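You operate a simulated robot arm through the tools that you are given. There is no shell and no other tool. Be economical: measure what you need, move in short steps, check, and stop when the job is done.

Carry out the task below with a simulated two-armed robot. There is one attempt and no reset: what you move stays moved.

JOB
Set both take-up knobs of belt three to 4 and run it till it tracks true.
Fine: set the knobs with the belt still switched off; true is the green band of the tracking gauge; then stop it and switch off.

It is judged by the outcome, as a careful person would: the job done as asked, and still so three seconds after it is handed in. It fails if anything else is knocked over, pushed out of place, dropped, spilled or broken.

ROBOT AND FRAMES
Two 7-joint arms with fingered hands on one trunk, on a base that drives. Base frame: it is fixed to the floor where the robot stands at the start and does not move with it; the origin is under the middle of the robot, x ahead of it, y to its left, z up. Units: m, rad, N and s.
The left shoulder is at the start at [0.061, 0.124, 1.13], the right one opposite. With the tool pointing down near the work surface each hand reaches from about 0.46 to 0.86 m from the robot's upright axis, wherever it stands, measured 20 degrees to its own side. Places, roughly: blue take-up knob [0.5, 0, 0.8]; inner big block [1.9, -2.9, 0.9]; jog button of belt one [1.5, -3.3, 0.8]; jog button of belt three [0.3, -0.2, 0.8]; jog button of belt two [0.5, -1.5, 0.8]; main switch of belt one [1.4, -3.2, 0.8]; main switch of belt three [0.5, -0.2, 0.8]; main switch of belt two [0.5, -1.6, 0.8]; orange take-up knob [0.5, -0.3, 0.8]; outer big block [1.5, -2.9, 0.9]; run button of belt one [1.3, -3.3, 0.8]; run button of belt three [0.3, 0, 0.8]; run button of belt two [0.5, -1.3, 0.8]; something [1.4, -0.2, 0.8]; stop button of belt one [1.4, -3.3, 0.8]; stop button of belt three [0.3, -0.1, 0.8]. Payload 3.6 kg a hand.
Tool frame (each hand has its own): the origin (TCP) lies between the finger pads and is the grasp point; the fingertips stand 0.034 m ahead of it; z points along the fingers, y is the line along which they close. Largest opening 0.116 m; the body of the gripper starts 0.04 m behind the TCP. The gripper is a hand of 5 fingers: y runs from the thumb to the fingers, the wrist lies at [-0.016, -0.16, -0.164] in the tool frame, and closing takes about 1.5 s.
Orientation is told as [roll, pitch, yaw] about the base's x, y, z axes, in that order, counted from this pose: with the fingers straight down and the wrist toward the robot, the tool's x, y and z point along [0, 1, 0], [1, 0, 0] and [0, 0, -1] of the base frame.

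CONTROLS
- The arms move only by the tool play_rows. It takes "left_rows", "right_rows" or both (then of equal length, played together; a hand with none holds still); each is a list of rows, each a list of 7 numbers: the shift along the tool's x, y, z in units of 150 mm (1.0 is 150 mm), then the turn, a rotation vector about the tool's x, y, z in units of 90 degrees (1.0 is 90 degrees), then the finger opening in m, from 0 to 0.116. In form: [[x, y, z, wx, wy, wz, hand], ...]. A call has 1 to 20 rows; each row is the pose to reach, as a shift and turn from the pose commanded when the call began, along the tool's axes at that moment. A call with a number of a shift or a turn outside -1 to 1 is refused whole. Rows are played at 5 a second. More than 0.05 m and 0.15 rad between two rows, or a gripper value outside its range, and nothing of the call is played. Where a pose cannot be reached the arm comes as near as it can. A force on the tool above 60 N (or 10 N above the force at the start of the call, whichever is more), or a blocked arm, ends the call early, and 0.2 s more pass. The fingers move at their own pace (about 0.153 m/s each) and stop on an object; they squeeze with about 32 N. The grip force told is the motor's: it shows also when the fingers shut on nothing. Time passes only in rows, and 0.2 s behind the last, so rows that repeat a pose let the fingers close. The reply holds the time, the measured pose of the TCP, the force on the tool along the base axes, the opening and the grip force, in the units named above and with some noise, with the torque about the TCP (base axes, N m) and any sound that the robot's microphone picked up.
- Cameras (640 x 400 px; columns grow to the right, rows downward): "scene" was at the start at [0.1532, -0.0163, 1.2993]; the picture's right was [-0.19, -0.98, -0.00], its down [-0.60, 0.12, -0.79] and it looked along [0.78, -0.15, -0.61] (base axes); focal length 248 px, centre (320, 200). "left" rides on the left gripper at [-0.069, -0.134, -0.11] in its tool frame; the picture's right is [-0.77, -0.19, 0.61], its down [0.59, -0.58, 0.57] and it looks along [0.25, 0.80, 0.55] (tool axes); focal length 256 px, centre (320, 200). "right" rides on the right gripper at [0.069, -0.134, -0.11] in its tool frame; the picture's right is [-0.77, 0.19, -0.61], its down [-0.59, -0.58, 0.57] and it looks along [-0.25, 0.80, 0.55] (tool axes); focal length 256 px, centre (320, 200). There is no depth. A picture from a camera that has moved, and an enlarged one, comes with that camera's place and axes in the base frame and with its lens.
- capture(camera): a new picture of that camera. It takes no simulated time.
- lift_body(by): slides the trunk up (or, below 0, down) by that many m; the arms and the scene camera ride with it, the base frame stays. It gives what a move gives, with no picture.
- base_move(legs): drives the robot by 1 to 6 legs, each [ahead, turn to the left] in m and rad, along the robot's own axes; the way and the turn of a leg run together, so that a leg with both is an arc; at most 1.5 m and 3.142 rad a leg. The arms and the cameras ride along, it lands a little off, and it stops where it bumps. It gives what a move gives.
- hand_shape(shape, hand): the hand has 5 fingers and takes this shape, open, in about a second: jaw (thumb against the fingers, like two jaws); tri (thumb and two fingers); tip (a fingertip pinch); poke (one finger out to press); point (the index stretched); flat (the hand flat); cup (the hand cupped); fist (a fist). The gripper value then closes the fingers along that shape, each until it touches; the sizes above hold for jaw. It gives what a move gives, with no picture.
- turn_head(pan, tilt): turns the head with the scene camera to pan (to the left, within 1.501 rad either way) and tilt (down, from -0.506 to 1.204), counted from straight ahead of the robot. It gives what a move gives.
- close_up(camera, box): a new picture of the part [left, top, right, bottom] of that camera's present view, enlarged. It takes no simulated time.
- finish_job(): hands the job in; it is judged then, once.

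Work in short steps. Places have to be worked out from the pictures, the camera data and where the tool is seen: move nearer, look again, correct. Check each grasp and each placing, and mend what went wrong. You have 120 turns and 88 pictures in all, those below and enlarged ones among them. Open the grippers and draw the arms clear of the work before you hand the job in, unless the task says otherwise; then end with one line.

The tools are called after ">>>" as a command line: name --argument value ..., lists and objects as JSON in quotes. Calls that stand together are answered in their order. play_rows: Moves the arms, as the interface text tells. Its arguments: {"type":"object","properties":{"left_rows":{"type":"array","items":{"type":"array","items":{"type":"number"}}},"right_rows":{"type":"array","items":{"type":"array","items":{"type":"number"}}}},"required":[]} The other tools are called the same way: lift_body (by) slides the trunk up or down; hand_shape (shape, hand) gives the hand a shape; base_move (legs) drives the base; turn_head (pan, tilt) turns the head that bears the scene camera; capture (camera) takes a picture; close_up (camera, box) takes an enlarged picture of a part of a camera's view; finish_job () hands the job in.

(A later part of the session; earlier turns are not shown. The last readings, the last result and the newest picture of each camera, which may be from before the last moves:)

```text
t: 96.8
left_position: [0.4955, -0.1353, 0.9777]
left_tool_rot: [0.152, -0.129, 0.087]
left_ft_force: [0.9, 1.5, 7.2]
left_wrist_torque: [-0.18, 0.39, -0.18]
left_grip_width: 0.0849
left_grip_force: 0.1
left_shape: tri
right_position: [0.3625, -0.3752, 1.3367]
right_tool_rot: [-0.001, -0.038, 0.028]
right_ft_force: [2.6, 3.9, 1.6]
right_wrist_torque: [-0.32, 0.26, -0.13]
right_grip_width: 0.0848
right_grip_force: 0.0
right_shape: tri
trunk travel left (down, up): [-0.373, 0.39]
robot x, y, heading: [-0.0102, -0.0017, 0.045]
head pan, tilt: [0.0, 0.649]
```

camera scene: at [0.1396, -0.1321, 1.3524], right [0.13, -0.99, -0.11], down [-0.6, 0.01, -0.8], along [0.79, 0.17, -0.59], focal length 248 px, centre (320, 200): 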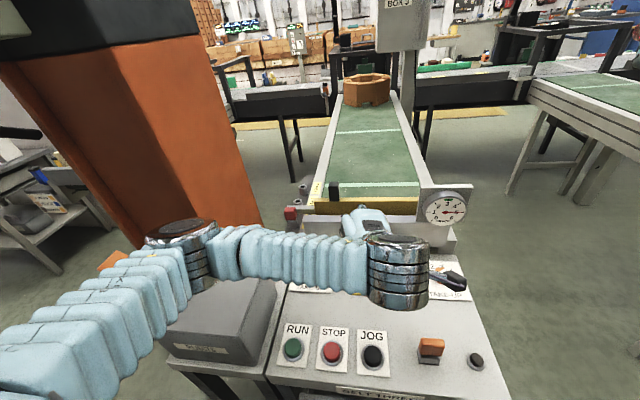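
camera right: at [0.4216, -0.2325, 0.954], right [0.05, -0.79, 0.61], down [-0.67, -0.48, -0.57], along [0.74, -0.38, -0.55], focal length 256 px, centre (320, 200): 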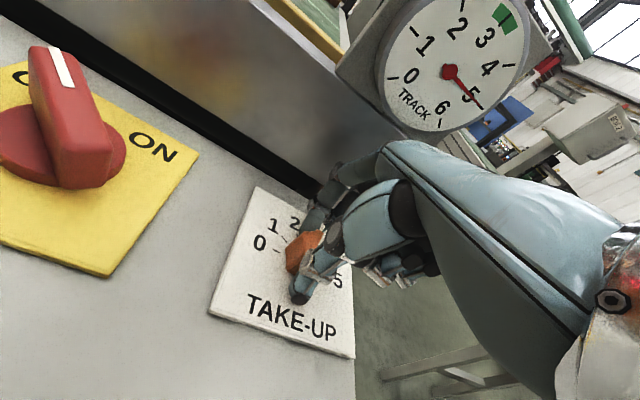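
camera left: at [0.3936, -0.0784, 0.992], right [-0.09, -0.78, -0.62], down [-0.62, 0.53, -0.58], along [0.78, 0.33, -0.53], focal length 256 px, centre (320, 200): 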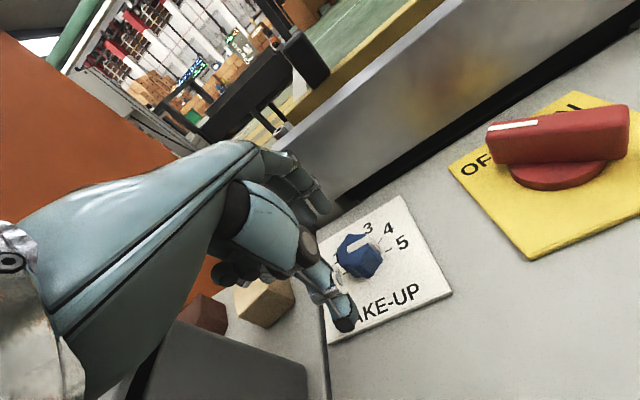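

The body is held leaning right, so the left elbow still rests on the pillar. I'll raise the left hand and pull it in to free it.

>>> play_rows --left_rows '[[0, -0.1, -0.2, 0, 0, 0, 0.085], [0, -0.2, -0.4, 0, 0, 0, 0.085], [0, -0.3, -0.6, 0, 0, 0, 0.085], [0, -0.4, -0.8, 0, 0, 0, 0.085]]'

>>> play_rows --left_rows '[[0, -0.1, -0.2, 0, 0, 0, 0.085], [0, -0.2, -0.4, 0, 0, 0, 0.085], [0, -0.3, -0.6, 0, 0, 0, 0.085], [0, -0.4, -0.8, 0, 0, 0, 0.085]]'

>>> capture --camera "scene"

```text
t: 97.2
left_position: [0.4641, -0.0291, 0.995]
left_tool_rot: [0.014, -0.082, 0.122]
left_ft_force: [-0.3, 0.5, -0.5]
left_wrist_torque: [0.0, -0.02, 0.04]
left_grip_width: 0.0852
left_grip_force: 0.2
left_shape: tri
right_position: [0.3551, -0.2165, 1.3214]
right_tool_rot: [0.047, 0.053, 0.072]
right_ft_force: [-1.3, -3.2, -0.5]
right_wrist_torque: [0.14, -0.02, 0.04]
right_grip_width: 0.0851
right_grip_force: 0.0
right_shape: tri
trunk travel left (down, up): [-0.373, 0.39]
robot x, y, heading: [-0.0039, 0.0003, 0.029]
head pan, tilt: [0.0, 0.649]
stopped in row 2 (left hand): the arm was blocked; the commanded pose is now the measured one
```

```text
t: 97.5
left_position: [0.4606, 0.0524, 1.017]
left_tool_rot: [-0.034, -0.094, 0.151]
left_ft_force: [2.0, 1.2, -1.3]
left_wrist_torque: [0.01, 0.08, 0.07]
left_grip_width: 0.085
left_grip_force: 0.1
left_shape: tri
right_position: [0.3524, -0.1257, 1.3497]
right_tool_rot: [-0.139, 0.014, 0.063]
right_ft_force: [-2.1, -2.6, 0.7]
right_wrist_torque: [0.15, -0.18, 0.09]
right_grip_width: 0.0848
right_grip_force: 0.1
right_shape: tri
trunk travel left (down, up): [-0.373, 0.39]
robot x, y, heading: [-0.0014, -0.0011, 0.037]
head pan, tilt: [0.0, 0.649]
stopped in row 1 (right hand): the arm was blocked; the commanded pose is now the measured one
```

```text
16 pictures are left
camera scene: at [0.1322, 0.0855, 1.352], right [0.04, -1.0, 0.06], down [-0.6, -0.07, -0.8], along [0.8, -0.01, -0.6], focal length 248 px, centre (320, 200)
```

scene: 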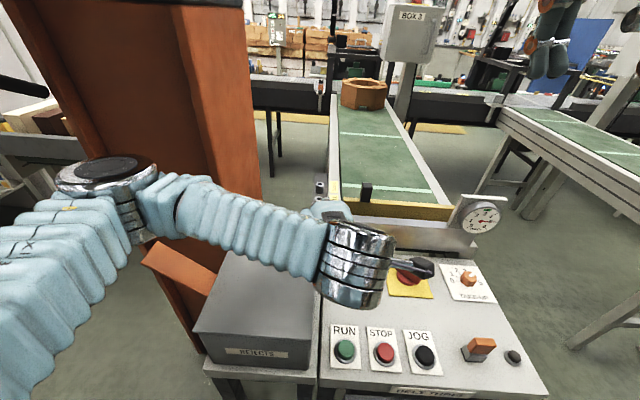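

The elbow is free now. I'll let it settle, then park the left hand high and use the right hand for the blue knob from this closer position.

>>> turn_head --pan 0.5 --tilt 0.65

>>> turn_head --pan -0.3 --tilt 0.65

>>> play_rows --left_rows '[[0, 0, -0.2, 0, 0, 0, 0.085], [0, 0, -0.4, 0.01, 0, 0, 0.085], [0, 0, -0.6, 0.03, 0, 0, 0.085], [0, 0, -0.8, 0.05, 0, 0, 0.085], [0.1, 0, -1.0, 0.06, 0, 0, 0.085], [0.2, 0, -1.0, 0.06, 0, 0, 0.085]]'

```text
t: 98.5
left_position: [0.449, 0.0094, 1.009]
left_tool_rot: [-0.017, -0.079, 0.106]
left_ft_force: [-1.2, -0.7, -0.6]
left_wrist_torque: [0.05, -0.06, 0.03]
left_grip_width: 0.0848
left_grip_force: 0.1
left_shape: tri
right_position: [0.3571, -0.1661, 1.3306]
right_tool_rot: [-0.001, 0.034, 0.085]
right_ft_force: [1.0, -3.8, -0.7]
right_wrist_torque: [0.16, 0.02, 0.1]
right_grip_width: 0.0851
right_grip_force: 0.1
right_shape: tri
trunk travel left (down, up): [-0.373, 0.39]
robot x, y, heading: [-0.0019, 0.0016, 0.031]
head pan, tilt: [0.499, 0.649]
```

```text
t: 99.6
left_position: [0.4467, -0.0177, 1.0077]
left_tool_rot: [-0.003, -0.073, 0.097]
left_ft_force: [-0.8, -1.3, -0.8]
left_wrist_torque: [0.01, -0.05, 0.02]
left_grip_width: 0.0846
left_grip_force: 0.1
left_shape: tri
right_position: [0.357, -0.1921, 1.3283]
right_tool_rot: [0.054, 0.035, 0.094]
right_ft_force: [-0.8, -0.8, -0.7]
right_wrist_torque: [0.08, -0.04, 0.04]
right_grip_width: 0.0851
right_grip_force: 0.0
right_shape: tri
trunk travel left (down, up): [-0.373, 0.39]
robot x, y, heading: [-0.0026, 0.0005, 0.03]
head pan, tilt: [-0.3, 0.649]
```

```text
t: 99.9
left_position: [0.4485, 0.0954, 1.0221]
left_tool_rot: [-0.082, -0.084, 0.144]
left_ft_force: [0.4, 1.5, 1.1]
left_wrist_torque: [0.0, 0.1, 0.05]
left_grip_width: 0.085
left_grip_force: 0.2
left_shape: tri
right_position: [0.3506, -0.0651, 1.3434]
right_tool_rot: [-0.117, 0.031, 0.081]
right_ft_force: [-1.3, -2.9, 1.1]
right_wrist_torque: [0.18, -0.19, 0.08]
right_grip_width: 0.0852
right_grip_force: 0.0
right_shape: tri
trunk travel left (down, up): [-0.373, 0.39]
robot x, y, heading: [-0.0037, -0.0004, 0.041]
head pan, tilt: [-0.3, 0.649]
stopped in row 1 (left hand): the arm was blocked; the commanded pose is now the measured one
```

It swung again. I'll wait for calm and raise the left hand with gentler increments.

>>> turn_head --pan 0.7 --tilt 0.65

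>>> turn_head --pan -0.5 --tilt 0.65

>>> play_rows --left_rows '[[0, 0, -0.03, 0, 0, 0, 0.085], [0, 0, -0.08, 0, 0, 0, 0.085], [0, 0, -0.15, 0, 0, 0, 0.085], [0, 0, -0.25, 0, 0, 0, 0.085], [0, 0, -0.37, 0, 0, 0, 0.085], [0, 0, -0.5, 0, 0, 0, 0.085], [0, 0, -0.65, 0, 0, 0, 0.085], [0, 0, -0.8, 0, 0, 0, 0.085], [0, 0, -0.95, 0, 0, 0, 0.085]]'

>>> turn_head --pan 0.4 --tilt 0.6

>>> capture --camera "scene"

```text
t: 101.2
left_position: [0.4513, 0.0966, 1.0221]
left_tool_rot: [-0.083, -0.086, 0.144]
left_ft_force: [0.9, 1.4, -0.1]
left_wrist_torque: [-0.09, 0.11, 0.06]
left_grip_width: 0.085
left_grip_force: 0.0
left_shape: tri
right_position: [0.3523, -0.065, 1.3432]
right_tool_rot: [-0.126, 0.032, 0.077]
right_ft_force: [-1.7, -3.6, 2.0]
right_wrist_torque: [0.19, -0.16, 0.12]
right_grip_width: 0.0851
right_grip_force: 0.1
right_shape: tri
trunk travel left (down, up): [-0.373, 0.39]
robot x, y, heading: [-0.0031, -0.0001, 0.043]
head pan, tilt: [0.7, 0.649]
```

```text
t: 102.6
left_position: [0.4519, 0.0782, 1.0227]
left_tool_rot: [-0.058, -0.091, 0.138]
left_ft_force: [0.3, 0.5, 0.5]
left_wrist_torque: [-0.03, 0.04, 0.02]
left_grip_width: 0.0852
left_grip_force: 0.1
left_shape: tri
right_position: [0.354, -0.086, 1.3379]
right_tool_rot: [-0.113, 0.037, 0.074]
right_ft_force: [0.2, -3.1, -0.1]
right_wrist_torque: [0.22, -0.06, 0.11]
right_grip_width: 0.0852
right_grip_force: 0.0
right_shape: tri
trunk travel left (down, up): [-0.373, 0.39]
robot x, y, heading: [0.0015, 0.0005, 0.033]
head pan, tilt: [-0.499, 0.649]
```

```text
t: 102.9
left_position: [0.4568, -0.0394, 1.0187]
left_tool_rot: [0.078, -0.117, 0.136]
left_ft_force: [-3.7, -1.6, -3.3]
left_wrist_torque: [0.03, -0.34, -0.02]
left_grip_width: 0.0853
left_grip_force: 0.0
left_shape: tri
right_position: [0.3591, -0.2356, 1.3032]
right_tool_rot: [-0.07, 0.034, 0.065]
right_ft_force: [0.1, 1.8, -3.2]
right_wrist_torque: [0.04, -0.03, 0.06]
right_grip_width: 0.0851
right_grip_force: 0.0
right_shape: tri
trunk travel left (down, up): [-0.373, 0.39]
robot x, y, heading: [-0.0014, -0.0008, 0.038]
head pan, tilt: [-0.499, 0.649]
stopped in row 1 (left hand): the arm was blocked; the commanded pose is now the measured one
```

```text
t: 104.1
left_position: [0.4577, -0.0286, 1.0213]
left_tool_rot: [0.067, -0.121, 0.143]
left_ft_force: [-3.8, -0.8, 0.1]
left_wrist_torque: [0.02, -0.23, -0.05]
left_grip_width: 0.085
left_grip_force: 0.0
left_shape: tri
right_position: [0.3557, -0.2204, 1.3079]
right_tool_rot: [-0.118, 0.031, 0.06]
right_ft_force: [1.4, 5.0, 0.5]
right_wrist_torque: [-0.28, 0.09, -0.07]
right_grip_width: 0.0849
right_grip_force: 0.1
right_shape: tri
trunk travel left (down, up): [-0.373, 0.39]
robot x, y, heading: [-0.0023, 0.0046, 0.032]
head pan, tilt: [0.4, 0.6]
```

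```text
15 pictures are left
camera scene: at [0.1302, 0.0492, 1.3531], right [0.42, -0.91, 0.01], down [-0.51, -0.24, -0.82], along [0.75, 0.34, -0.57], focal length 248 px, centre (320, 200)
```

scene: 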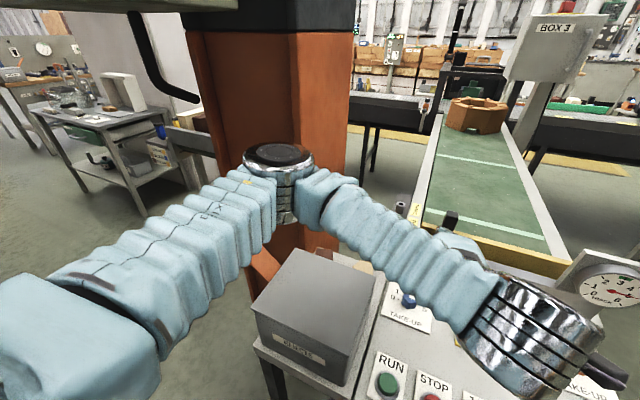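

Now it's clear: the left elbow is pressed against the pillar's front face. Driving back 0.09, short of the rear obstacle, should release it.

>>> base_move --legs '[[-0.09, 0]]'

>>> turn_head --pan 0 --tilt 0.65

>>> turn_head --pan 0.2 --tilt 0.65

```text
t: 105.1
left_position: [0.4302, 0.1003, 1.0054]
left_tool_rot: [-0.052, -0.079, 0.168]
left_ft_force: [-1.9, 3.7, 1.6]
left_wrist_torque: [-0.12, -0.1, -0.05]
left_grip_width: 0.085
left_grip_force: 0.1
left_shape: tri
right_position: [0.342, -0.0604, 1.2998]
right_tool_rot: [-0.144, 0.09, 0.084]
right_ft_force: [-2.8, -0.9, -1.1]
right_wrist_torque: [-0.04, -0.21, -0.08]
right_grip_width: 0.0849
right_grip_force: 0.0
right_shape: tri
trunk travel left (down, up): [-0.373, 0.39]
robot x, y, heading: [-0.0457, 0.0005, 0.02]
head pan, tilt: [0.4, 0.6]
stopped in leg 1: the robot was blocked; the commanded pose is now the measured one
```

```text
t: 106.0
left_position: [0.4111, 0.095, 1.0024]
left_tool_rot: [-0.064, -0.085, 0.157]
left_ft_force: [2.3, 7.2, 0.7]
left_wrist_torque: [-0.36, 0.15, -0.21]
left_grip_width: 0.0849
left_grip_force: 0.0
left_shape: tri
right_position: [0.3149, -0.0602, 1.3039]
right_tool_rot: [-0.075, 0.077, 0.086]
right_ft_force: [1.2, -2.4, -1.2]
right_wrist_torque: [0.07, -0.02, 0.02]
right_grip_width: 0.0847
right_grip_force: 0.0
right_shape: tri
trunk travel left (down, up): [-0.373, 0.39]
robot x, y, heading: [-0.0514, -0.0001, 0.008]
head pan, tilt: [0.0, 0.649]
```

```text
t: 106.7
left_position: [0.4027, -0.0124, 1.0168]
left_tool_rot: [0.02, -0.101, 0.109]
left_ft_force: [0.6, -3.0, 1.5]
left_wrist_torque: [0.14, 0.04, -0.03]
left_grip_width: 0.085
left_grip_force: 0.0
left_shape: tri
right_position: [0.3064, -0.1912, 1.3039]
right_tool_rot: [0.011, 0.054, 0.078]
right_ft_force: [1.7, 2.1, 1.0]
right_wrist_torque: [-0.19, 0.2, -0.07]
right_grip_width: 0.0847
right_grip_force: 0.2
right_shape: tri
trunk travel left (down, up): [-0.373, 0.39]
robot x, y, heading: [-0.0455, 0.0008, -0.002]
head pan, tilt: [0.201, 0.649]
```

Again I'll let the sideways sway settle, then raise the left hand.

>>> turn_head --pan -1.0 --tilt 0.65

>>> turn_head --pan 0.2 --tilt 0.65

>>> play_rows --left_rows '[[0, -0.02, -0.05, 0, 0, 0, 0.085], [0, -0.05, -0.12, 0, 0, 0, 0.085], [0, -0.08, -0.22, 0, 0, 0, 0.085], [0, -0.1, -0.35, 0.01, 0, 0, 0.085], [0, -0.1, -0.5, 0.03, 0, 0, 0.085], [0, -0.1, -0.65, 0.05, 0, 0, 0.085], [0, -0.1, -0.8, 0.06, 0, 0, 0.085], [0, -0.1, -1.0, 0.06, 0, 0, 0.085], [0, -0.1, -1.0, 0.06, 0, 0, 0.085]]'

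```text
t: 108.1
left_position: [0.3985, -0.0057, 1.0185]
left_tool_rot: [0.018, -0.101, 0.114]
left_ft_force: [-6.9, -4.3, 1.5]
left_wrist_torque: [0.19, -0.44, 0.03]
left_grip_width: 0.085
left_grip_force: 0.0
left_shape: tri
right_position: [0.3066, -0.1788, 1.3037]
right_tool_rot: [0.014, 0.058, 0.084]
right_ft_force: [1.0, 2.8, 0.0]
right_wrist_torque: [-0.2, 0.13, -0.1]
right_grip_width: 0.0849
right_grip_force: 0.1
right_shape: tri
trunk travel left (down, up): [-0.373, 0.39]
robot x, y, heading: [-0.0526, -0.0035, 0.001]
head pan, tilt: [-1.0, 0.649]
```

```text
t: 109.5
left_position: [0.399, 0.0169, 1.0097]
left_tool_rot: [-0.023, -0.086, 0.112]
left_ft_force: [-0.4, -2.8, -0.3]
left_wrist_torque: [0.14, -0.03, 0.09]
left_grip_width: 0.0848
left_grip_force: 0.1
left_shape: tri
right_position: [0.3032, -0.1394, 1.3105]
right_tool_rot: [0.065, 0.065, 0.101]
right_ft_force: [-0.5, 0.4, 1.9]
right_wrist_torque: [-0.03, -0.01, -0.01]
right_grip_width: 0.085
right_grip_force: 0.1
right_shape: tri
trunk travel left (down, up): [-0.373, 0.39]
robot x, y, heading: [-0.0481, 0.0003, 0.002]
head pan, tilt: [0.201, 0.649]
```

```text
t: 109.9
left_position: [0.3597, 0.0743, 0.9449]
left_tool_rot: [-0.214, 0.087, 0.046]
left_ft_force: [-40.0, -31.8, -44.1]
left_wrist_torque: [-8.53, -7.0, -7.31]
left_grip_width: 0.0859
left_grip_force: 0.1
left_shape: tri
right_position: [0.3048, -0.0025, 1.3185]
right_tool_rot: [0.009, 0.076, 0.097]
right_ft_force: [3.4, -6.7, -2.6]
right_wrist_torque: [0.37, -0.06, 0.08]
right_grip_width: 0.085
right_grip_force: 0.1
right_shape: tri
trunk travel left (down, up): [-0.373, 0.39]
robot x, y, heading: [-0.0495, 0.0038, 0.013]
head pan, tilt: [0.201, 0.649]
stopped in row 1 (left hand): the arm was blocked; the commanded pose is now the measured one
```

The left hand has dipped and met something. I need to see it.

>>> capture --camera "scene"

>>> capture --camera "right"

```text
14 pictures are left
camera scene: at [0.0888, 0.0562, 1.3485], right [0.21, -0.98, 0.03], down [-0.59, -0.15, -0.79], along [0.78, 0.15, -0.61], focal length 248 px, centre (320, 200)
```

scene: 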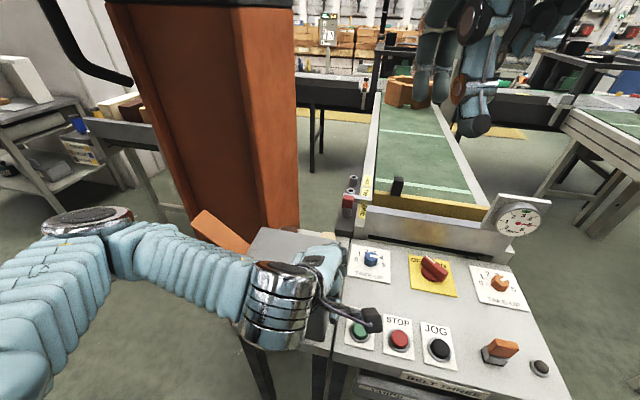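

```text
13 pictures are left
camera right: at [0.1737, 0.0526, 1.4382], right [0.31, -0.75, 0.59], down [-0.56, -0.64, -0.52], along [0.77, -0.17, -0.62], focal length 256 px, centre (320, 200)
```

right: 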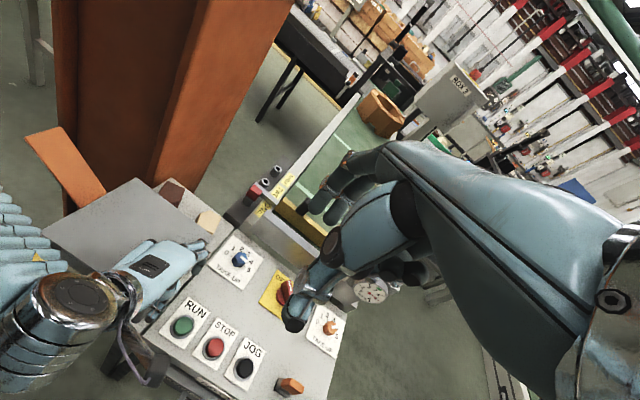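

The left hand has dropped beside the box, while the elbow is now clear of the pillar. Lifting the trunk will raise the hand off without arm commands.

>>> turn_head --pan -0.3 --tilt 0.65

>>> lift_body --by 0.12

>>> turn_head --pan 0.5 --tilt 0.65

>>> turn_head --pan 0.1 --tilt 0.65

```text
t: 110.8
left_position: [0.4225, 0.0378, 1.0417]
left_tool_rot: [-0.068, -0.25, 0.047]
left_ft_force: [8.5, -13.6, 57.2]
left_wrist_torque: [2.27, 2.7, 0.56]
left_grip_width: 0.085
left_grip_force: 0.0
left_shape: tri
right_position: [0.301, -0.0792, 1.3396]
right_tool_rot: [0.175, 0.054, 0.107]
right_ft_force: [-5.4, -2.9, 5.9]
right_wrist_torque: [-0.05, -0.14, -0.13]
right_grip_width: 0.0853
right_grip_force: 0.1
right_shape: tri
trunk travel left (down, up): [-0.373, 0.39]
robot x, y, heading: [-0.0436, -0.0026, 0.007]
head pan, tilt: [-0.3, 0.649]
```

```text
t: 111.1
left_position: [0.3608, 0.0009, 0.9632]
left_tool_rot: [-0.327, -0.113, -0.132]
left_ft_force: [5.4, -90.0, 80.6]
left_wrist_torque: [5.99, 2.24, 2.39]
left_grip_width: 0.0854
left_grip_force: 0.0
left_shape: tri
right_position: [0.3051, -0.0012, 1.3252]
right_tool_rot: [0.093, 0.092, 0.101]
right_ft_force: [8.4, 4.5, -9.8]
right_wrist_torque: [0.06, 0.62, 0.42]
right_grip_width: 0.0846
right_grip_force: 0.0
right_shape: tri
trunk travel left (down, up): [-0.375, 0.387]
robot x, y, heading: [-0.0484, -0.0026, -0.002]
head pan, tilt: [-0.3, 0.649]
stopped: the arm was blocked; the commanded pose is now the measured one
```

```text
t: 112.3
left_position: [0.3866, 0.0009, 0.9877]
left_tool_rot: [-0.179, -0.23, -0.023]
left_ft_force: [0.2, -0.7, 0.5]
left_wrist_torque: [-0.01, 0.02, 0.01]
left_grip_width: 0.0851
left_grip_force: 0.1
left_shape: tri
right_position: [0.3024, -0.0325, 1.3295]
right_tool_rot: [0.086, 0.067, 0.085]
right_ft_force: [-0.5, 0.8, -0.4]
right_wrist_torque: [-0.02, 0.02, -0.01]
right_grip_width: 0.0851
right_grip_force: 0.0
right_shape: tri
trunk travel left (down, up): [-0.375, 0.387]
robot x, y, heading: [-0.0482, -0.0012, -0.008]
head pan, tilt: [0.499, 0.649]
```

```text
t: 113.1
left_position: [0.3228, 0.0423, 0.8873]
left_tool_rot: [0.175, 0.167, -0.365]
left_ft_force: [-23.4, 4.1, -52.0]
left_wrist_torque: [-1.26, -1.25, -1.9]
left_grip_width: 0.0844
left_grip_force: 0.1
left_shape: tri
right_position: [0.302, -0.0388, 1.3277]
right_tool_rot: [0.068, 0.066, 0.066]
right_ft_force: [-5.7, -12.3, 3.6]
right_wrist_torque: [0.5, -0.49, -0.16]
right_grip_width: 0.085
right_grip_force: 0.1
right_shape: tri
trunk travel left (down, up): [-0.375, 0.387]
robot x, y, heading: [-0.048, -0.0011, -0.01]
head pan, tilt: [0.099, 0.649]
```

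The left arm jerks on its own, so I'll look at it once more.

>>> capture --camera "scene"

>>> turn_head --pan 0.3 --tilt 0.8

>>> capture --camera "scene"

```text
12 pictures are left
camera scene: at [0.0877, 0.0052, 1.3521], right [0.09, -1.0, 0.0], down [-0.6, -0.05, -0.8], along [0.79, 0.07, -0.6], focal length 248 px, centre (320, 200)
```

scene: 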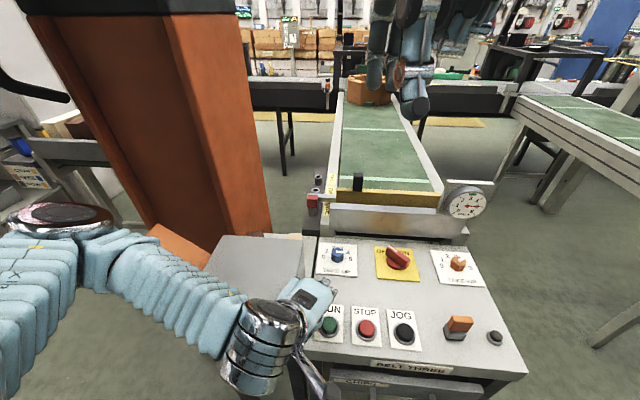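

```text
t: 113.9
left_position: [0.372, -0.0216, 0.9788]
left_tool_rot: [-0.16, -0.222, -0.116]
left_ft_force: [24.1, -41.0, 84.3]
left_wrist_torque: [3.73, 4.47, 0.64]
left_grip_width: 0.0853
left_grip_force: 0.1
left_shape: tri
right_position: [0.3019, -0.0275, 1.3324]
right_tool_rot: [0.085, 0.056, 0.089]
right_ft_force: [1.6, 7.0, 5.5]
right_wrist_torque: [-0.6, 0.23, -0.16]
right_grip_width: 0.0853
right_grip_force: 0.0
right_shape: tri
trunk travel left (down, up): [-0.375, 0.387]
robot x, y, heading: [-0.0458, -0.0043, -0.01]
head pan, tilt: [0.3, 0.799]
```

```text
11 pictures are left
camera scene: at [0.0809, 0.0251, 1.3393], right [0.29, -0.96, 0.0], down [-0.69, -0.21, -0.7], along [0.67, 0.2, -0.72], focal length 248 px, centre (320, 200)
```

scene: 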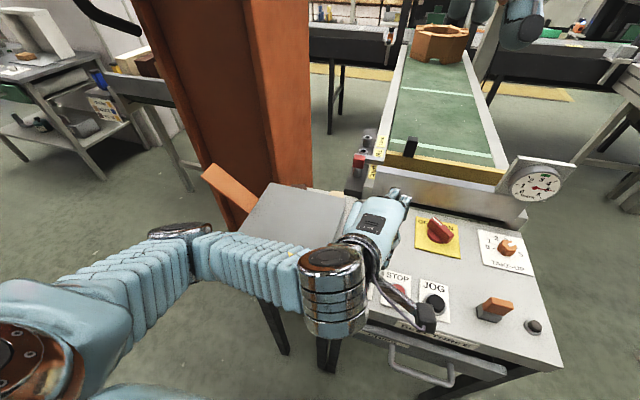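

The left hand is bouncing in contact between the box and the panel, with the elbow out in the open. I'll command it straight up in several attempts.

>>> play_rows --left_rows '[[0, 0, -0.3, 0, 0, 0, 0.085], [0, 0, -0.6, 0, 0, 0, 0.085], [0, 0, -0.9, 0, 0, 0, 0.085]]'

>>> play_rows --left_rows '[[0, 0, -0.3, 0, 0, 0, 0.085], [0, 0, -0.6, 0, 0, 0, 0.085], [0, 0, -0.9, 0, 0, 0, 0.085]]'

>>> play_rows --left_rows '[[0, 0, -0.3, 0, 0, 0, 0.085], [0, 0, -0.6, 0, 0, 0, 0.085], [0, 0, -0.9, 0, 0, 0, 0.085]]'

```text
t: 114.2
left_position: [0.388, 0.0005, 0.987]
left_tool_rot: [-0.185, -0.234, -0.028]
left_ft_force: [1.0, -0.3, -0.6]
left_wrist_torque: [-0.02, 0.0, -0.04]
left_grip_width: 0.085
left_grip_force: 0.0
left_shape: tri
left hand out of reach, approached as far as the arm can: row 1
right_position: [0.3033, -0.0276, 1.3292]
right_tool_rot: [0.085, 0.067, 0.085]
right_ft_force: [0.3, 0.6, -0.2]
right_wrist_torque: [-0.06, -0.01, -0.02]
right_grip_width: 0.0854
right_grip_force: 0.1
right_shape: tri
trunk travel left (down, up): [-0.375, 0.387]
robot x, y, heading: [-0.0486, 0.0011, -0.007]
head pan, tilt: [0.3, 0.799]
stopped in row 1 (left hand): the arm was blocked; the commanded pose is now the measured one
```

```text
t: 115.0
left_position: [0.4016, -0.0042, 1.1298]
left_tool_rot: [-0.18, -0.233, -0.024]
left_ft_force: [-1.0, 0.7, -3.0]
left_wrist_torque: [-0.12, -0.13, -0.01]
left_grip_width: 0.0853
left_grip_force: 0.1
left_shape: tri
left hand out of reach, approached as far as the arm can: row 1, 2, 3
right_position: [0.3026, -0.0329, 1.3284]
right_tool_rot: [0.089, 0.067, 0.083]
right_ft_force: [2.0, 0.1, -2.1]
right_wrist_torque: [0.12, 0.11, 0.05]
right_grip_width: 0.0849
right_grip_force: 0.1
right_shape: tri
trunk travel left (down, up): [-0.375, 0.387]
robot x, y, heading: [-0.0473, -0.0021, -0.009]
head pan, tilt: [0.3, 0.799]
```

```text
t: 115.8
left_position: [0.3713, 0.0188, 1.2579]
left_tool_rot: [-0.179, -0.234, -0.029]
left_ft_force: [-0.2, -0.3, 0.2]
left_wrist_torque: [0.0, -0.03, 0.01]
left_grip_width: 0.0852
left_grip_force: 0.1
left_shape: tri
right_position: [0.3023, -0.032, 1.3303]
right_tool_rot: [0.089, 0.066, 0.086]
right_ft_force: [0.4, -0.9, -0.4]
right_wrist_torque: [-0.03, -0.02, 0.0]
right_grip_width: 0.0853
right_grip_force: 0.0
right_shape: tri
trunk travel left (down, up): [-0.375, 0.387]
robot x, y, heading: [-0.05, 0.0003, -0.009]
head pan, tilt: [0.3, 0.799]
```

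Both arms are free and calm. I'll separate them: left hand to the left and level, right hand to the right and forward.

>>> play_rows --left_rows '[[0.1, 0, 0, 0.02, 0.02, 0, 0.085], [0.25, 0, 0, 0.05, 0.04, 0, 0.085], [0.4, 0, 0, 0.08, 0.06, 0, 0.085], [0.55, 0, 0, 0.11, 0.08, 0.01, 0.085], [0.7, 0, 0, 0.13, 0.1, 0.02, 0.085], [0.85, 0, 0, 0.149, 0.115, 0.02, 0.085], [0.85, 0, 0, 0.149, 0.115, 0.02, 0.085]]' --right_rows '[[-0.12, 0.08, 0, -0.01, -0.01, 0.01, 0.085], [-0.3, 0.2, 0, -0.02, -0.02, 0.02, 0.085], [-0.48, 0.33, 0, -0.03, -0.03, 0.03, 0.085], [-0.66, 0.46, 0, -0.04, -0.04, 0.04, 0.085], [-0.84, 0.58, 0, -0.042, -0.057, 0.05, 0.085], [-1.0, 0.7, 0, -0.042, -0.057, 0.055, 0.085], [-1.0, 0.7, 0, -0.042, -0.057, 0.055, 0.085]]'

>>> turn_head --pan 0 --tilt 0.7

>>> capture --camera "scene"

```text
t: 117.4
left_position: [0.3793, 0.1452, 1.2353]
left_tool_rot: [0.006, -0.005, -0.081]
left_ft_force: [0.7, -0.1, 0.3]
left_wrist_torque: [0.04, -0.02, 0.06]
left_grip_width: 0.0852
left_grip_force: 0.0
left_shape: tri
right_position: [0.4196, -0.1727, 1.3088]
right_tool_rot: [-0.004, 0.005, -0.005]
right_ft_force: [-0.2, -0.5, -0.2]
right_wrist_torque: [-0.01, 0.0, 0.04]
right_grip_width: 0.0852
right_grip_force: 0.1
right_shape: tri
trunk travel left (down, up): [-0.375, 0.387]
robot x, y, heading: [-0.0468, -0.002, -0.01]
head pan, tilt: [0.3, 0.799]
```

```text
t: 118.2
left_position: [0.3799, 0.1439, 1.2352]
left_tool_rot: [0.007, -0.003, -0.082]
left_ft_force: [-0.5, 0.1, 0.4]
left_wrist_torque: [-0.01, -0.04, 0.02]
left_grip_width: 0.0853
left_grip_force: 0.1
left_shape: tri
right_position: [0.4214, -0.1734, 1.3085]
right_tool_rot: [-0.004, 0.005, -0.003]
right_ft_force: [0.8, 0.3, 0.3]
right_wrist_torque: [-0.03, -0.03, 0.02]
right_grip_width: 0.085
right_grip_force: 0.1
right_shape: tri
trunk travel left (down, up): [-0.375, 0.387]
robot x, y, heading: [-0.0522, -0.0028, -0.009]
head pan, tilt: [0.0, 0.7]
```

```text
10 pictures are left
camera scene: at [0.0874, -0.001, 1.3468], right [-0.01, -1.0, 0.0], down [-0.64, 0.0, -0.76], along [0.76, 0.0, -0.64], focal length 248 px, centre (320, 200)
```

scene: 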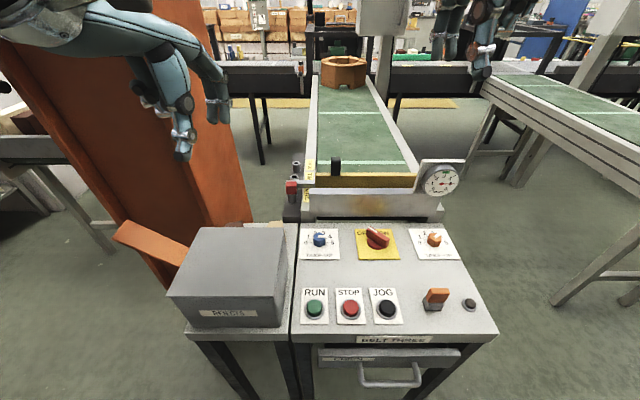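

The scene is intact and calm. I'll raise the left hand 0.13 as a safe park, then lower the trunk 0.15 for the right hand's reach.

>>> play_rows --left_rows '[[0.03, 0.05, -0.15, 0, 0, 0, 0.085], [0.05, 0.1, -0.3, 0, 0, 0, 0.085], [0.05, 0.15, -0.45, 0, 0, 0, 0.085], [0.05, 0.2, -0.6, 0, 0, 0, 0.085], [0.05, 0.2, -0.75, 0, 0, 0, 0.085], [0.05, 0.2, -0.87, 0, 0, 0, 0.085], [0.05, 0.2, -0.87, 0, 0, 0, 0.085]]'

>>> lift_body --by -0.15

```text
t: 119.8
left_position: [0.4121, 0.1492, 1.3654]
left_tool_rot: [0.005, -0.002, -0.083]
left_ft_force: [0.7, 0.3, 0.2]
left_wrist_torque: [0.0, -0.01, 0.0]
left_grip_width: 0.0851
left_grip_force: 0.0
left_shape: tri
right_position: [0.4212, -0.1719, 1.3086]
right_tool_rot: [-0.005, 0.005, -0.003]
right_ft_force: [0.1, -0.1, 0.8]
right_wrist_torque: [0.01, 0.01, 0.01]
right_grip_width: 0.0854
right_grip_force: 0.0
right_shape: tri
trunk travel left (down, up): [-0.375, 0.387]
robot x, y, heading: [-0.0451, -0.0, -0.006]
head pan, tilt: [0.0, 0.7]
```

```text
t: 121.5
left_position: [0.4087, 0.1496, 1.2155]
left_tool_rot: [0.006, -0.005, -0.082]
left_ft_force: [-0.6, 0.7, -0.5]
left_wrist_torque: [0.02, 0.0, 0.01]
left_grip_width: 0.085
left_grip_force: 0.0
left_shape: tri
right_position: [0.4188, -0.1729, 1.1586]
right_tool_rot: [-0.002, 0.004, -0.003]
right_ft_force: [-0.1, 1.0, 0.3]
right_wrist_torque: [-0.01, -0.02, 0.01]
right_grip_width: 0.0852
right_grip_force: 0.1
right_shape: tri
trunk travel left (down, up): [-0.225, 0.537]
robot x, y, heading: [-0.0455, -0.0001, -0.006]
head pan, tilt: [0.0, 0.7]
```

Calm. Now I'll move the right hand toward the blue knob, with yaw about +15°, and descend.

>>> play_rows --right_rows '[[0.1, 0.02, 0.1, 0, 0, -0.02, 0.085], [0.22, 0.05, 0.22, 0, 0, -0.04, 0.085], [0.36, 0.08, 0.36, 0, 0, -0.06, 0.085], [0.5, 0.11, 0.5, 0, 0, -0.08, 0.085], [0.64, 0.14, 0.64, 0, 0, -0.11, 0.085], [0.78, 0.17, 0.78, 0, 0, -0.14, 0.085], [0.9, 0.2, 0.9, 0, 0, -0.17, 0.085], [1.0, 0.2, 1.0, 0, 0, -0.17, 0.085], [1.0, 0.2, 1.0, 0, 0, -0.17, 0.085]]'

```text
t: 123.5
left_position: [0.4106, 0.1487, 1.2155]
left_tool_rot: [0.005, -0.004, -0.082]
left_ft_force: [-0.3, 1.0, -0.1]
left_wrist_torque: [0.0, -0.02, 0.03]
left_grip_width: 0.0849
left_grip_force: 0.1
left_shape: tri
right_position: [0.4502, -0.0242, 1.0091]
right_tool_rot: [-0.002, 0.004, 0.262]
right_ft_force: [-0.2, 0.2, 0.3]
right_wrist_torque: [-0.01, -0.01, -0.02]
right_grip_width: 0.0849
right_grip_force: 0.1
right_shape: tri
trunk travel left (down, up): [-0.225, 0.537]
robot x, y, heading: [-0.0521, -0.0041, -0.011]
head pan, tilt: [0.0, 0.7]
```

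Reached with no limits. I'll continue down and forward to just above the blue knob.

>>> play_rows --right_rows '[[0, 0.05, 0.15, 0, 0, 0, 0.085], [0, 0.1, 0.3, 0, 0, 0, 0.085], [0, 0.16, 0.45, 0, 0, 0, 0.085], [0, 0.24, 0.6, 0, 0, 0, 0.085], [0, 0.34, 0.75, 0, 0, 0, 0.085], [0, 0.46, 0.87, 0, 0, 0, 0.085], [0, 0.57, 0.913, 0, 0, 0, 0.085], [0, 0.657, 0.913, 0, 0, 0, 0.085], [0, 0.657, 0.913, 0, 0, 0, 0.085]]'

>>> close_up --camera "scene" --box '[240, 120, 440, 260]'

```text
t: 125.5
left_position: [0.4113, 0.1484, 1.2143]
left_tool_rot: [0.005, -0.003, -0.083]
left_ft_force: [0.3, -0.8, 0.1]
left_wrist_torque: [-0.01, -0.03, 0.01]
left_grip_width: 0.0849
left_grip_force: 0.0
left_shape: tri
right_position: [0.4941, -0.0509, 0.9176]
right_tool_rot: [0.0, 0.008, 0.265]
right_ft_force: [-0.3, -0.2, -0.2]
right_wrist_torque: [-0.01, 0.04, 0.02]
right_grip_width: 0.0848
right_grip_force: 0.2
right_shape: tri
right hand out of reach, approached as far as the arm can: row 1, 2, 3, 4, 5, 6, 7, 8, 9
trunk travel left (down, up): [-0.225, 0.537]
robot x, y, heading: [-0.0507, 0.0029, -0.009]
head pan, tilt: [0.0, 0.7]
```

```text
2.86 times, centred on (340, 190) of scene
camera zoom: at [0.1464, -0.0015, 1.1929], right [-0.01, -1.0, 0.0], down [-0.64, 0.0, -0.76], along [0.76, 0.0, -0.64], focal length 707 px, centre (263, 229)
```

zoom: 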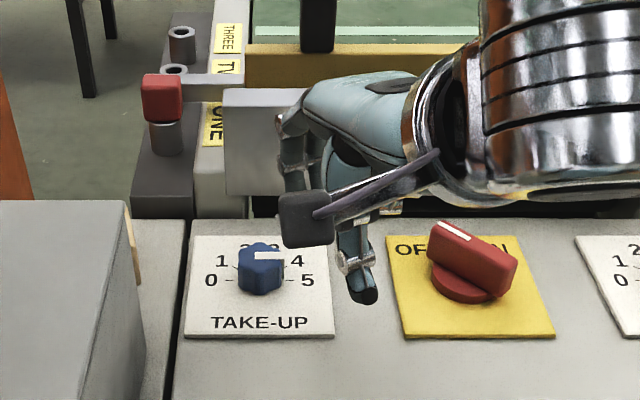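

I'm still limited going down, so the trunk needs to be lower. I'll raise both hands ~0.08–0.1 and lower the trunk 0.1.

>>> play_rows --left_rows '[[0, 0.02, -0.15, 0, 0, 0, 0.085], [0, 0.05, -0.3, 0, 0, 0, 0.085], [0, 0.05, -0.45, 0, 0, 0, 0.085], [0, 0.05, -0.6, 0, 0, 0, 0.085], [0, 0.05, -0.7, 0, 0, 0, 0.085], [0, 0.05, -0.7, 0, 0, 0, 0.085]]' --right_rows '[[0, 0, -0.1, 0, 0, 0, 0.085], [0.05, 0, -0.2, 0, 0, 0, 0.085], [0.1, 0, -0.3, 0, 0, 0, 0.085], [0.15, 0, -0.4, 0, 0, 0, 0.085], [0.2, 0, -0.5, 0, 0, 0, 0.085], [0.2, 0, -0.5, 0, 0, 0, 0.085]]'

>>> lift_body --by -0.1

```text
t: 126.9
left_position: [0.4178, 0.1483, 1.3207]
left_tool_rot: [0.005, -0.003, -0.081]
left_ft_force: [-0.2, 0.1, -0.3]
left_wrist_torque: [0.04, -0.02, -0.01]
left_grip_width: 0.0852
left_grip_force: 0.0
left_shape: tri
right_position: [0.4838, -0.0371, 0.9782]
right_tool_rot: [-0.003, 0.007, 0.264]
right_ft_force: [-0.4, 0.1, -0.4]
right_wrist_torque: [0.01, -0.02, -0.01]
right_grip_width: 0.0851
right_grip_force: 0.0
right_shape: tri
right hand out of reach, approached as far as the arm can: row 3, 4, 5, 6
trunk travel left (down, up): [-0.225, 0.537]
robot x, y, heading: [-0.0463, -0.0005, -0.007]
head pan, tilt: [0.0, 0.7]
```

```text
t: 128.3
left_position: [0.4158, 0.149, 1.2221]
left_tool_rot: [0.005, -0.007, -0.081]
left_ft_force: [0.7, -0.3, 0.4]
left_wrist_torque: [0.05, 0.03, -0.02]
left_grip_width: 0.0851
left_grip_force: 0.0
left_shape: tri
right_position: [0.485, -0.0371, 0.8783]
right_tool_rot: [-0.003, 0.004, 0.263]
right_ft_force: [-0.1, -0.1, 0.2]
right_wrist_torque: [0.0, 0.0, -0.02]
right_grip_width: 0.0851
right_grip_force: 0.0
right_shape: tri
trunk travel left (down, up): [-0.125, 0.637]
robot x, y, heading: [-0.0497, -0.0018, -0.009]
head pan, tilt: [0.0, 0.7]
```

Calm again. Next I'll move the right hand over the blue knob.

>>> play_rows --right_rows '[[0.03, 0.08, 0, 0, 0, 0, 0.085], [0.06, 0.17, 0.02, 0, 0, 0, 0.085], [0.09, 0.26, 0.04, 0, 0, 0, 0.085], [0.12, 0.36, 0.04, 0, 0, 0, 0.085], [0.148, 0.454, 0.04, 0, 0, 0, 0.085], [0.148, 0.454, 0.04, 0, 0, 0, 0.085]]'

>>> close_up --camera "scene" --box '[240, 90, 440, 230]'

```text
t: 129.7
left_position: [0.4207, 0.1483, 1.2198]
left_tool_rot: [0.005, -0.003, -0.081]
left_ft_force: [-0.3, 0.7, -0.6]
left_wrist_torque: [-0.01, -0.02, 0.0]
left_grip_width: 0.085
left_grip_force: 0.2
left_shape: tri
right_position: [0.5433, -0.0308, 0.9022]
right_tool_rot: [-0.005, 0.01, 0.263]
right_ft_force: [0.4, -0.1, -0.4]
right_wrist_torque: [0.04, 0.0, 0.0]
right_grip_width: 0.0851
right_grip_force: 0.0
right_shape: tri
right hand out of reach, approached as far as the arm can: row 3, 4, 5, 6
trunk travel left (down, up): [-0.125, 0.637]
robot x, y, heading: [-0.0506, -0.002, -0.008]
head pan, tilt: [0.0, 0.7]
```

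```text
2.86 times, centred on (340, 160) of scene
camera zoom: at [0.2039, -0.0016, 1.0863], right [-0.01, -1.0, 0.0], down [-0.65, 0.0, -0.76], along [0.76, -0.01, -0.65], focal length 707 px, centre (263, 314)
```

zoom: 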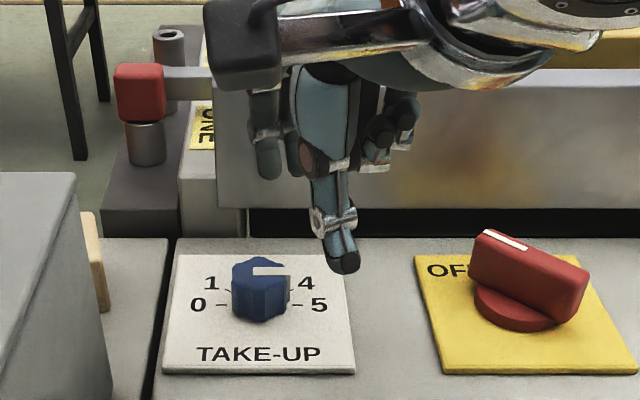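

Short by about 3 cm to the left and 3 cm down. I'll raise the right hand slightly, lower the trunk another 0.07, and add more yaw.

>>> play_rows --right_rows '[[0, -0.05, -0.15, 0, 0, 0, 0.085], [0, -0.1, -0.3, 0, 0, -0.04, 0.085], [0, -0.1, -0.35, 0, 0, -0.1, 0.085], [0, -0.1, -0.35, 0, 0, -0.17, 0.085], [0, -0.1, -0.35, 0, 0, -0.17, 0.085]]'

>>> lift_body --by -0.08

```text
t: 130.9
left_position: [0.4169, 0.148, 1.2204]
left_tool_rot: [0.005, -0.004, -0.081]
left_ft_force: [0.8, 0.6, 0.9]
left_wrist_torque: [0.0, 0.02, 0.01]
left_grip_width: 0.0853
left_grip_force: 0.1
left_shape: tri
right_position: [0.5268, -0.0347, 0.956]
right_tool_rot: [-0.002, 0.006, 0.53]
right_ft_force: [-0.1, -0.2, 0.4]
right_wrist_torque: [0.01, -0.02, -0.03]
right_grip_width: 0.085
right_grip_force: 0.1
right_shape: tri
trunk travel left (down, up): [-0.125, 0.637]
robot x, y, heading: [-0.0471, -0.0009, -0.005]
head pan, tilt: [0.0, 0.7]
```

```text
t: 132.0
left_position: [0.4579, 0.1486, 1.1199]
left_tool_rot: [-0.001, 0.052, -0.085]
left_ft_force: [-0.9, 1.0, -0.3]
left_wrist_torque: [-0.05, -0.05, 0.0]
left_grip_width: 0.085
left_grip_force: 0.1
left_shape: tri
right_position: [0.5384, -0.0332, 0.8722]
right_tool_rot: [0.007, 0.017, 0.531]
right_ft_force: [-0.9, -0.6, 0.0]
right_wrist_torque: [0.03, -0.03, -0.03]
right_grip_width: 0.0851
right_grip_force: 0.2
right_shape: tri
trunk travel left (down, up): [-0.045, 0.717]
robot x, y, heading: [-0.0483, 0.0029, -0.008]
head pan, tilt: [0.0, 0.7]
```

Nearly there. I'll shift the right hand left 3.5 cm to centre over the knob.

>>> play_rows --right_rows '[[0.05, 0.04, 0, 0, 0, 0, 0.085], [0.1, 0.08, 0, 0, 0, 0, 0.085], [0.15, 0.12, 0, 0, 0, 0, 0.085], [0.18, 0.156, 0, 0, 0, 0, 0.085], [0.18, 0.156, 0, 0, 0, 0, 0.085]]'

>>> close_up --camera "scene" --box '[240, 70, 440, 210]'

```text
t: 133.3
left_position: [0.4504, 0.1313, 1.0977]
left_tool_rot: [-0.057, 0.105, -0.117]
left_ft_force: [0.7, -0.8, -0.4]
left_wrist_torque: [0.07, 0.06, 0.02]
left_grip_width: 0.0848
left_grip_force: 0.1
left_shape: tri
right_position: [0.4998, -0.0062, 0.8912]
right_tool_rot: [-0.036, -0.045, 0.523]
right_ft_force: [13.5, -0.1, -5.4]
right_wrist_torque: [0.09, 0.18, 0.21]
right_grip_width: 0.0851
right_grip_force: 0.1
right_shape: tri
trunk travel left (down, up): [-0.045, 0.717]
robot x, y, heading: [-0.0523, 0.0004, -0.011]
head pan, tilt: [0.0, 0.7]
stopped in row 5 (right hand): the arm was blocked; the commanded pose is now the measured one
```

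```text
2.86 times, centred on (340, 140) of scene
camera zoom: at [0.3095, -0.003, 0.9886], right [-0.01, -1.0, 0.0], down [-0.69, 0.01, -0.72], along [0.72, -0.01, -0.69], focal length 707 px, centre (263, 371)
```

zoom: 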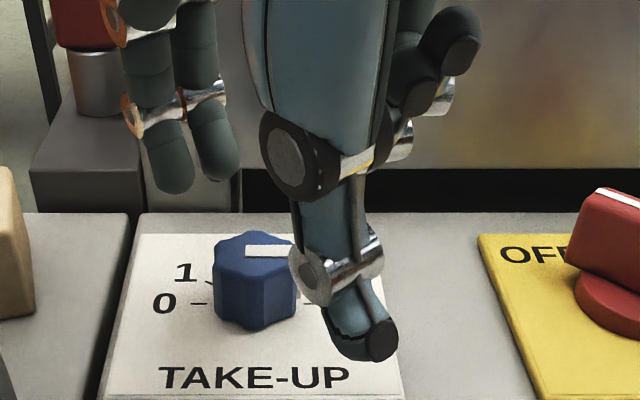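

The trunk leans the whole body forward as it lowers, and the chest is now too close. I'll raise the right hand and the trunk a bit, and turn the base left 0.08 rad to gain the sideways reach instead.

>>> play_rows --right_rows '[[0, 0, -0.15, 0, 0, 0, 0.085], [0, 0, -0.3, 0.02, 0.01, 0, 0.085], [0, 0, -0.4, 0.03, 0.02, 0, 0.085]]'

>>> lift_body --by 0.06

>>> base_move --legs '[[0, 0.08]]'

```text
t: 133.6
left_position: [0.4166, 0.1136, 1.0912]
left_tool_rot: [-0.103, 0.131, -0.145]
left_ft_force: [2.0, -1.2, -0.2]
left_wrist_torque: [0.15, 0.14, 0.01]
left_grip_width: 0.085
left_grip_force: 0.1
left_shape: tri
right_position: [0.4746, -0.0531, 0.8697]
right_tool_rot: [-0.079, 0.041, 0.372]
right_ft_force: [151.6, -10.7, -66.0]
right_wrist_torque: [-0.34, 8.14, -2.14]
right_grip_width: 0.0849
right_grip_force: 0.1
right_shape: tri
trunk travel left (down, up): [-0.045, 0.717]
robot x, y, heading: [-0.0452, -0.0019, -0.01]
head pan, tilt: [0.0, 0.7]
stopped in row 1 (right hand): the arm was blocked; the commanded pose is now the measured one
```

```text
t: 134.0
left_position: [0.3572, 0.1202, 1.095]
left_tool_rot: [-0.113, 0.064, -0.165]
left_ft_force: [1.4, -0.3, 0.0]
left_wrist_torque: [0.03, 0.04, 0.01]
left_grip_width: 0.085
left_grip_force: 0.1
left_shape: tri
right_position: [0.4365, -0.0868, 0.87]
right_tool_rot: [-0.115, 0.071, 0.25]
right_ft_force: [152.3, 28.3, -61.9]
right_wrist_torque: [-6.81, 9.37, -12.3]
right_grip_width: 0.0852
right_grip_force: 0.0
right_shape: tri
trunk travel left (down, up): [-0.05, 0.712]
robot x, y, heading: [-0.0504, -0.0, -0.007]
head pan, tilt: [0.0, 0.7]
stopped: the force on the tool passed its limit (the readings are from after the stop); the commanded pose is now the measured one
```

```text
t: 134.6
left_position: [0.3215, 0.1206, 1.1014]
left_tool_rot: [-0.138, 0.027, -0.179]
left_ft_force: [0.4, 0.1, -0.3]
left_wrist_torque: [0.0, 0.01, -0.03]
left_grip_width: 0.0852
left_grip_force: 0.0
left_shape: tri
right_position: [0.4081, -0.0916, 0.8776]
right_tool_rot: [-0.128, 0.054, 0.215]
right_ft_force: [69.6, 3.4, -40.8]
right_wrist_torque: [-2.76, 1.91, -4.53]
right_grip_width: 0.0849
right_grip_force: 0.0
right_shape: tri
trunk travel left (down, up): [-0.05, 0.712]
robot x, y, heading: [-0.0473, -0.002, -0.005]
head pan, tilt: [0.0, 0.7]
stopped in leg 1: the force on the tool passed its limit (the readings are from after the stop); the commanded pose is now the measured one
```

The chest was pressing on the right wrist, and the force is falling. I'll wait, then raise the trunk again.

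>>> turn_head --pan 0.3 --tilt 0.7

>>> lift_body --by 0.15

>>> turn_head --pan 0 --tilt 0.7

```text
t: 135.4
left_position: [0.3149, 0.1207, 1.102]
left_tool_rot: [-0.138, 0.018, -0.182]
left_ft_force: [0.1, 0.1, 0.4]
left_wrist_torque: [0.0, 0.01, 0.01]
left_grip_width: 0.085
left_grip_force: 0.1
left_shape: tri
right_position: [0.4006, -0.0898, 0.8776]
right_tool_rot: [-0.131, 0.053, 0.221]
right_ft_force: [80.3, 67.3, -49.9]
right_wrist_torque: [-11.2, 1.6, -15.7]
right_grip_width: 0.085
right_grip_force: 0.0
right_shape: tri
trunk travel left (down, up): [-0.05, 0.712]
robot x, y, heading: [-0.0526, 0.0002, -0.011]
head pan, tilt: [0.3, 0.7]
```

```text
t: 137.2
left_position: [0.3167, 0.1201, 1.2498]
left_tool_rot: [-0.138, 0.02, -0.182]
left_ft_force: [0.8, 0.2, 0.2]
left_wrist_torque: [-0.03, 0.02, -0.03]
left_grip_width: 0.085
left_grip_force: 0.1
left_shape: tri
right_position: [0.4018, -0.087, 1.0291]
right_tool_rot: [-0.131, 0.043, 0.232]
right_ft_force: [-0.5, -0.3, -0.1]
right_wrist_torque: [-0.03, -0.01, -0.02]
right_grip_width: 0.0852
right_grip_force: 0.0
right_shape: tri
trunk travel left (down, up): [-0.2, 0.562]
robot x, y, heading: [-0.049, -0.0003, -0.014]
head pan, tilt: [0.3, 0.7]
```

```text
t: 138.0
left_position: [0.3156, 0.1196, 1.2525]
left_tool_rot: [-0.138, 0.02, -0.183]
left_ft_force: [-0.3, 0.5, -0.5]
left_wrist_torque: [0.03, -0.02, -0.01]
left_grip_width: 0.0852
left_grip_force: 0.0
left_shape: tri
right_position: [0.402, -0.0883, 1.0313]
right_tool_rot: [-0.129, 0.044, 0.234]
right_ft_force: [0.0, 0.1, 0.0]
right_wrist_torque: [0.0, -0.04, 0.02]
right_grip_width: 0.0854
right_grip_force: 0.1
right_shape: tri
trunk travel left (down, up): [-0.2, 0.562]
robot x, y, heading: [-0.05, -0.0036, -0.011]
head pan, tilt: [0.0, 0.7]
```

Free and calm. Turning the base left about 0.35 rad puts the blue knob 20° to the right of the robot's axis, the right arm's best zone. It also swings the left elbow away from the pillar.

>>> base_move --legs '[[0, 0.18], [0, 0.17]]'

```text
t: 139.8
left_position: [0.2527, 0.2392, 1.2519]
left_tool_rot: [-0.139, 0.018, 0.167]
left_ft_force: [-0.5, -0.6, -0.4]
left_wrist_torque: [-0.05, -0.04, -0.02]
left_grip_width: 0.085
left_grip_force: 0.1
left_shape: tri
right_position: [0.4029, 0.0734, 1.0309]
right_tool_rot: [-0.129, 0.042, 0.584]
right_ft_force: [-0.4, 0.5, 0.0]
right_wrist_torque: [-0.03, 0.02, -0.02]
right_grip_width: 0.0855
right_grip_force: 0.1
right_shape: tri
trunk travel left (down, up): [-0.2, 0.562]
robot x, y, heading: [-0.0488, -0.0, 0.342]
head pan, tilt: [0.0, 0.7]
```

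The turn worked cleanly. Now I'll level the right hand, yaw it to about -25°, and bring it in front of the blue knob at z≈0.96.

>>> play_rows --right_rows '[[-0.06, 0, 0, -0.008, 0.006, 0.07, 0.085], [-0.14, 0, 0, -0.016, 0.012, 0.14, 0.085], [-0.22, 0, 0.05, -0.024, 0.018, 0.21, 0.085], [-0.31, 0, 0.1, -0.032, 0.024, 0.28, 0.085], [-0.4, -0.01, 0.16, -0.04, 0.03, 0.35, 0.085], [-0.49, -0.01, 0.22, -0.048, 0.036, 0.42, 0.085], [-0.57, -0.02, 0.28, -0.054, 0.042, 0.49, 0.085], [-0.65, -0.02, 0.36, -0.06, 0.048, 0.56, 0.085], [-0.7, -0.025, 0.42, -0.068, 0.054, 0.62, 0.085], [-0.727, -0.025, 0.47, -0.068, 0.054, 0.65, 0.085], [-0.727, -0.025, 0.47, -0.068, 0.054, 0.65, 0.085]]'

```text
t: 142.2
left_position: [0.252, 0.2399, 1.2525]
left_tool_rot: [-0.138, 0.019, 0.169]
left_ft_force: [0.1, 0.1, -0.2]
left_wrist_torque: [-0.01, 0.02, 0.02]
left_grip_width: 0.0852
left_grip_force: 0.1
left_shape: tri
right_position: [0.4625, -0.0285, 0.9745]
right_tool_rot: [0.018, -0.139, -0.432]
right_ft_force: [0.6, -0.2, 0.3]
right_wrist_torque: [0.02, 0.0, -0.02]
right_grip_width: 0.0851
right_grip_force: 0.0
right_shape: tri
trunk travel left (down, up): [-0.2, 0.562]
robot x, y, heading: [-0.0488, -0.0001, 0.337]
head pan, tilt: [0.0, 0.7]
```

A small tilt remains. I'll level it while descending and moving forward to just above the blue knob.

>>> play_rows --right_rows '[[0.02, 0.02, 0.15, 0.015, -0.01, 0, 0.085], [0.05, 0.04, 0.3, 0.03, -0.02, 0, 0.085], [0.1, 0.08, 0.44, 0.045, -0.03, 0, 0.085], [0.16, 0.14, 0.58, 0.06, -0.04, 0, 0.085], [0.23, 0.2, 0.68, 0.076, -0.047, 0, 0.085], [0.3, 0.27, 0.74, 0.076, -0.047, 0, 0.085], [0.36, 0.325, 0.76, 0.076, -0.047, 0, 0.085], [0.36, 0.325, 0.76, 0.076, -0.047, 0, 0.085]]'

```text
t: 144.0
left_position: [0.2514, 0.2378, 1.2511]
left_tool_rot: [-0.14, 0.02, 0.169]
left_ft_force: [0.7, -0.1, 0.7]
left_wrist_torque: [0.02, 0.0, 0.03]
left_grip_width: 0.085
left_grip_force: 0.0
left_shape: tri
right_position: [0.5283, -0.0286, 0.8764]
right_tool_rot: [-0.055, -0.019, -0.432]
right_ft_force: [0.3, 0.0, -0.7]
right_wrist_torque: [0.03, -0.02, -0.02]
right_grip_width: 0.0851
right_grip_force: 0.0
right_shape: tri
right hand out of reach, approached as far as the arm can: row 3, 4, 5, 6, 7, 8
trunk travel left (down, up): [-0.2, 0.562]
robot x, y, heading: [-0.0525, -0.0026, 0.339]
head pan, tilt: [0.0, 0.7]
```

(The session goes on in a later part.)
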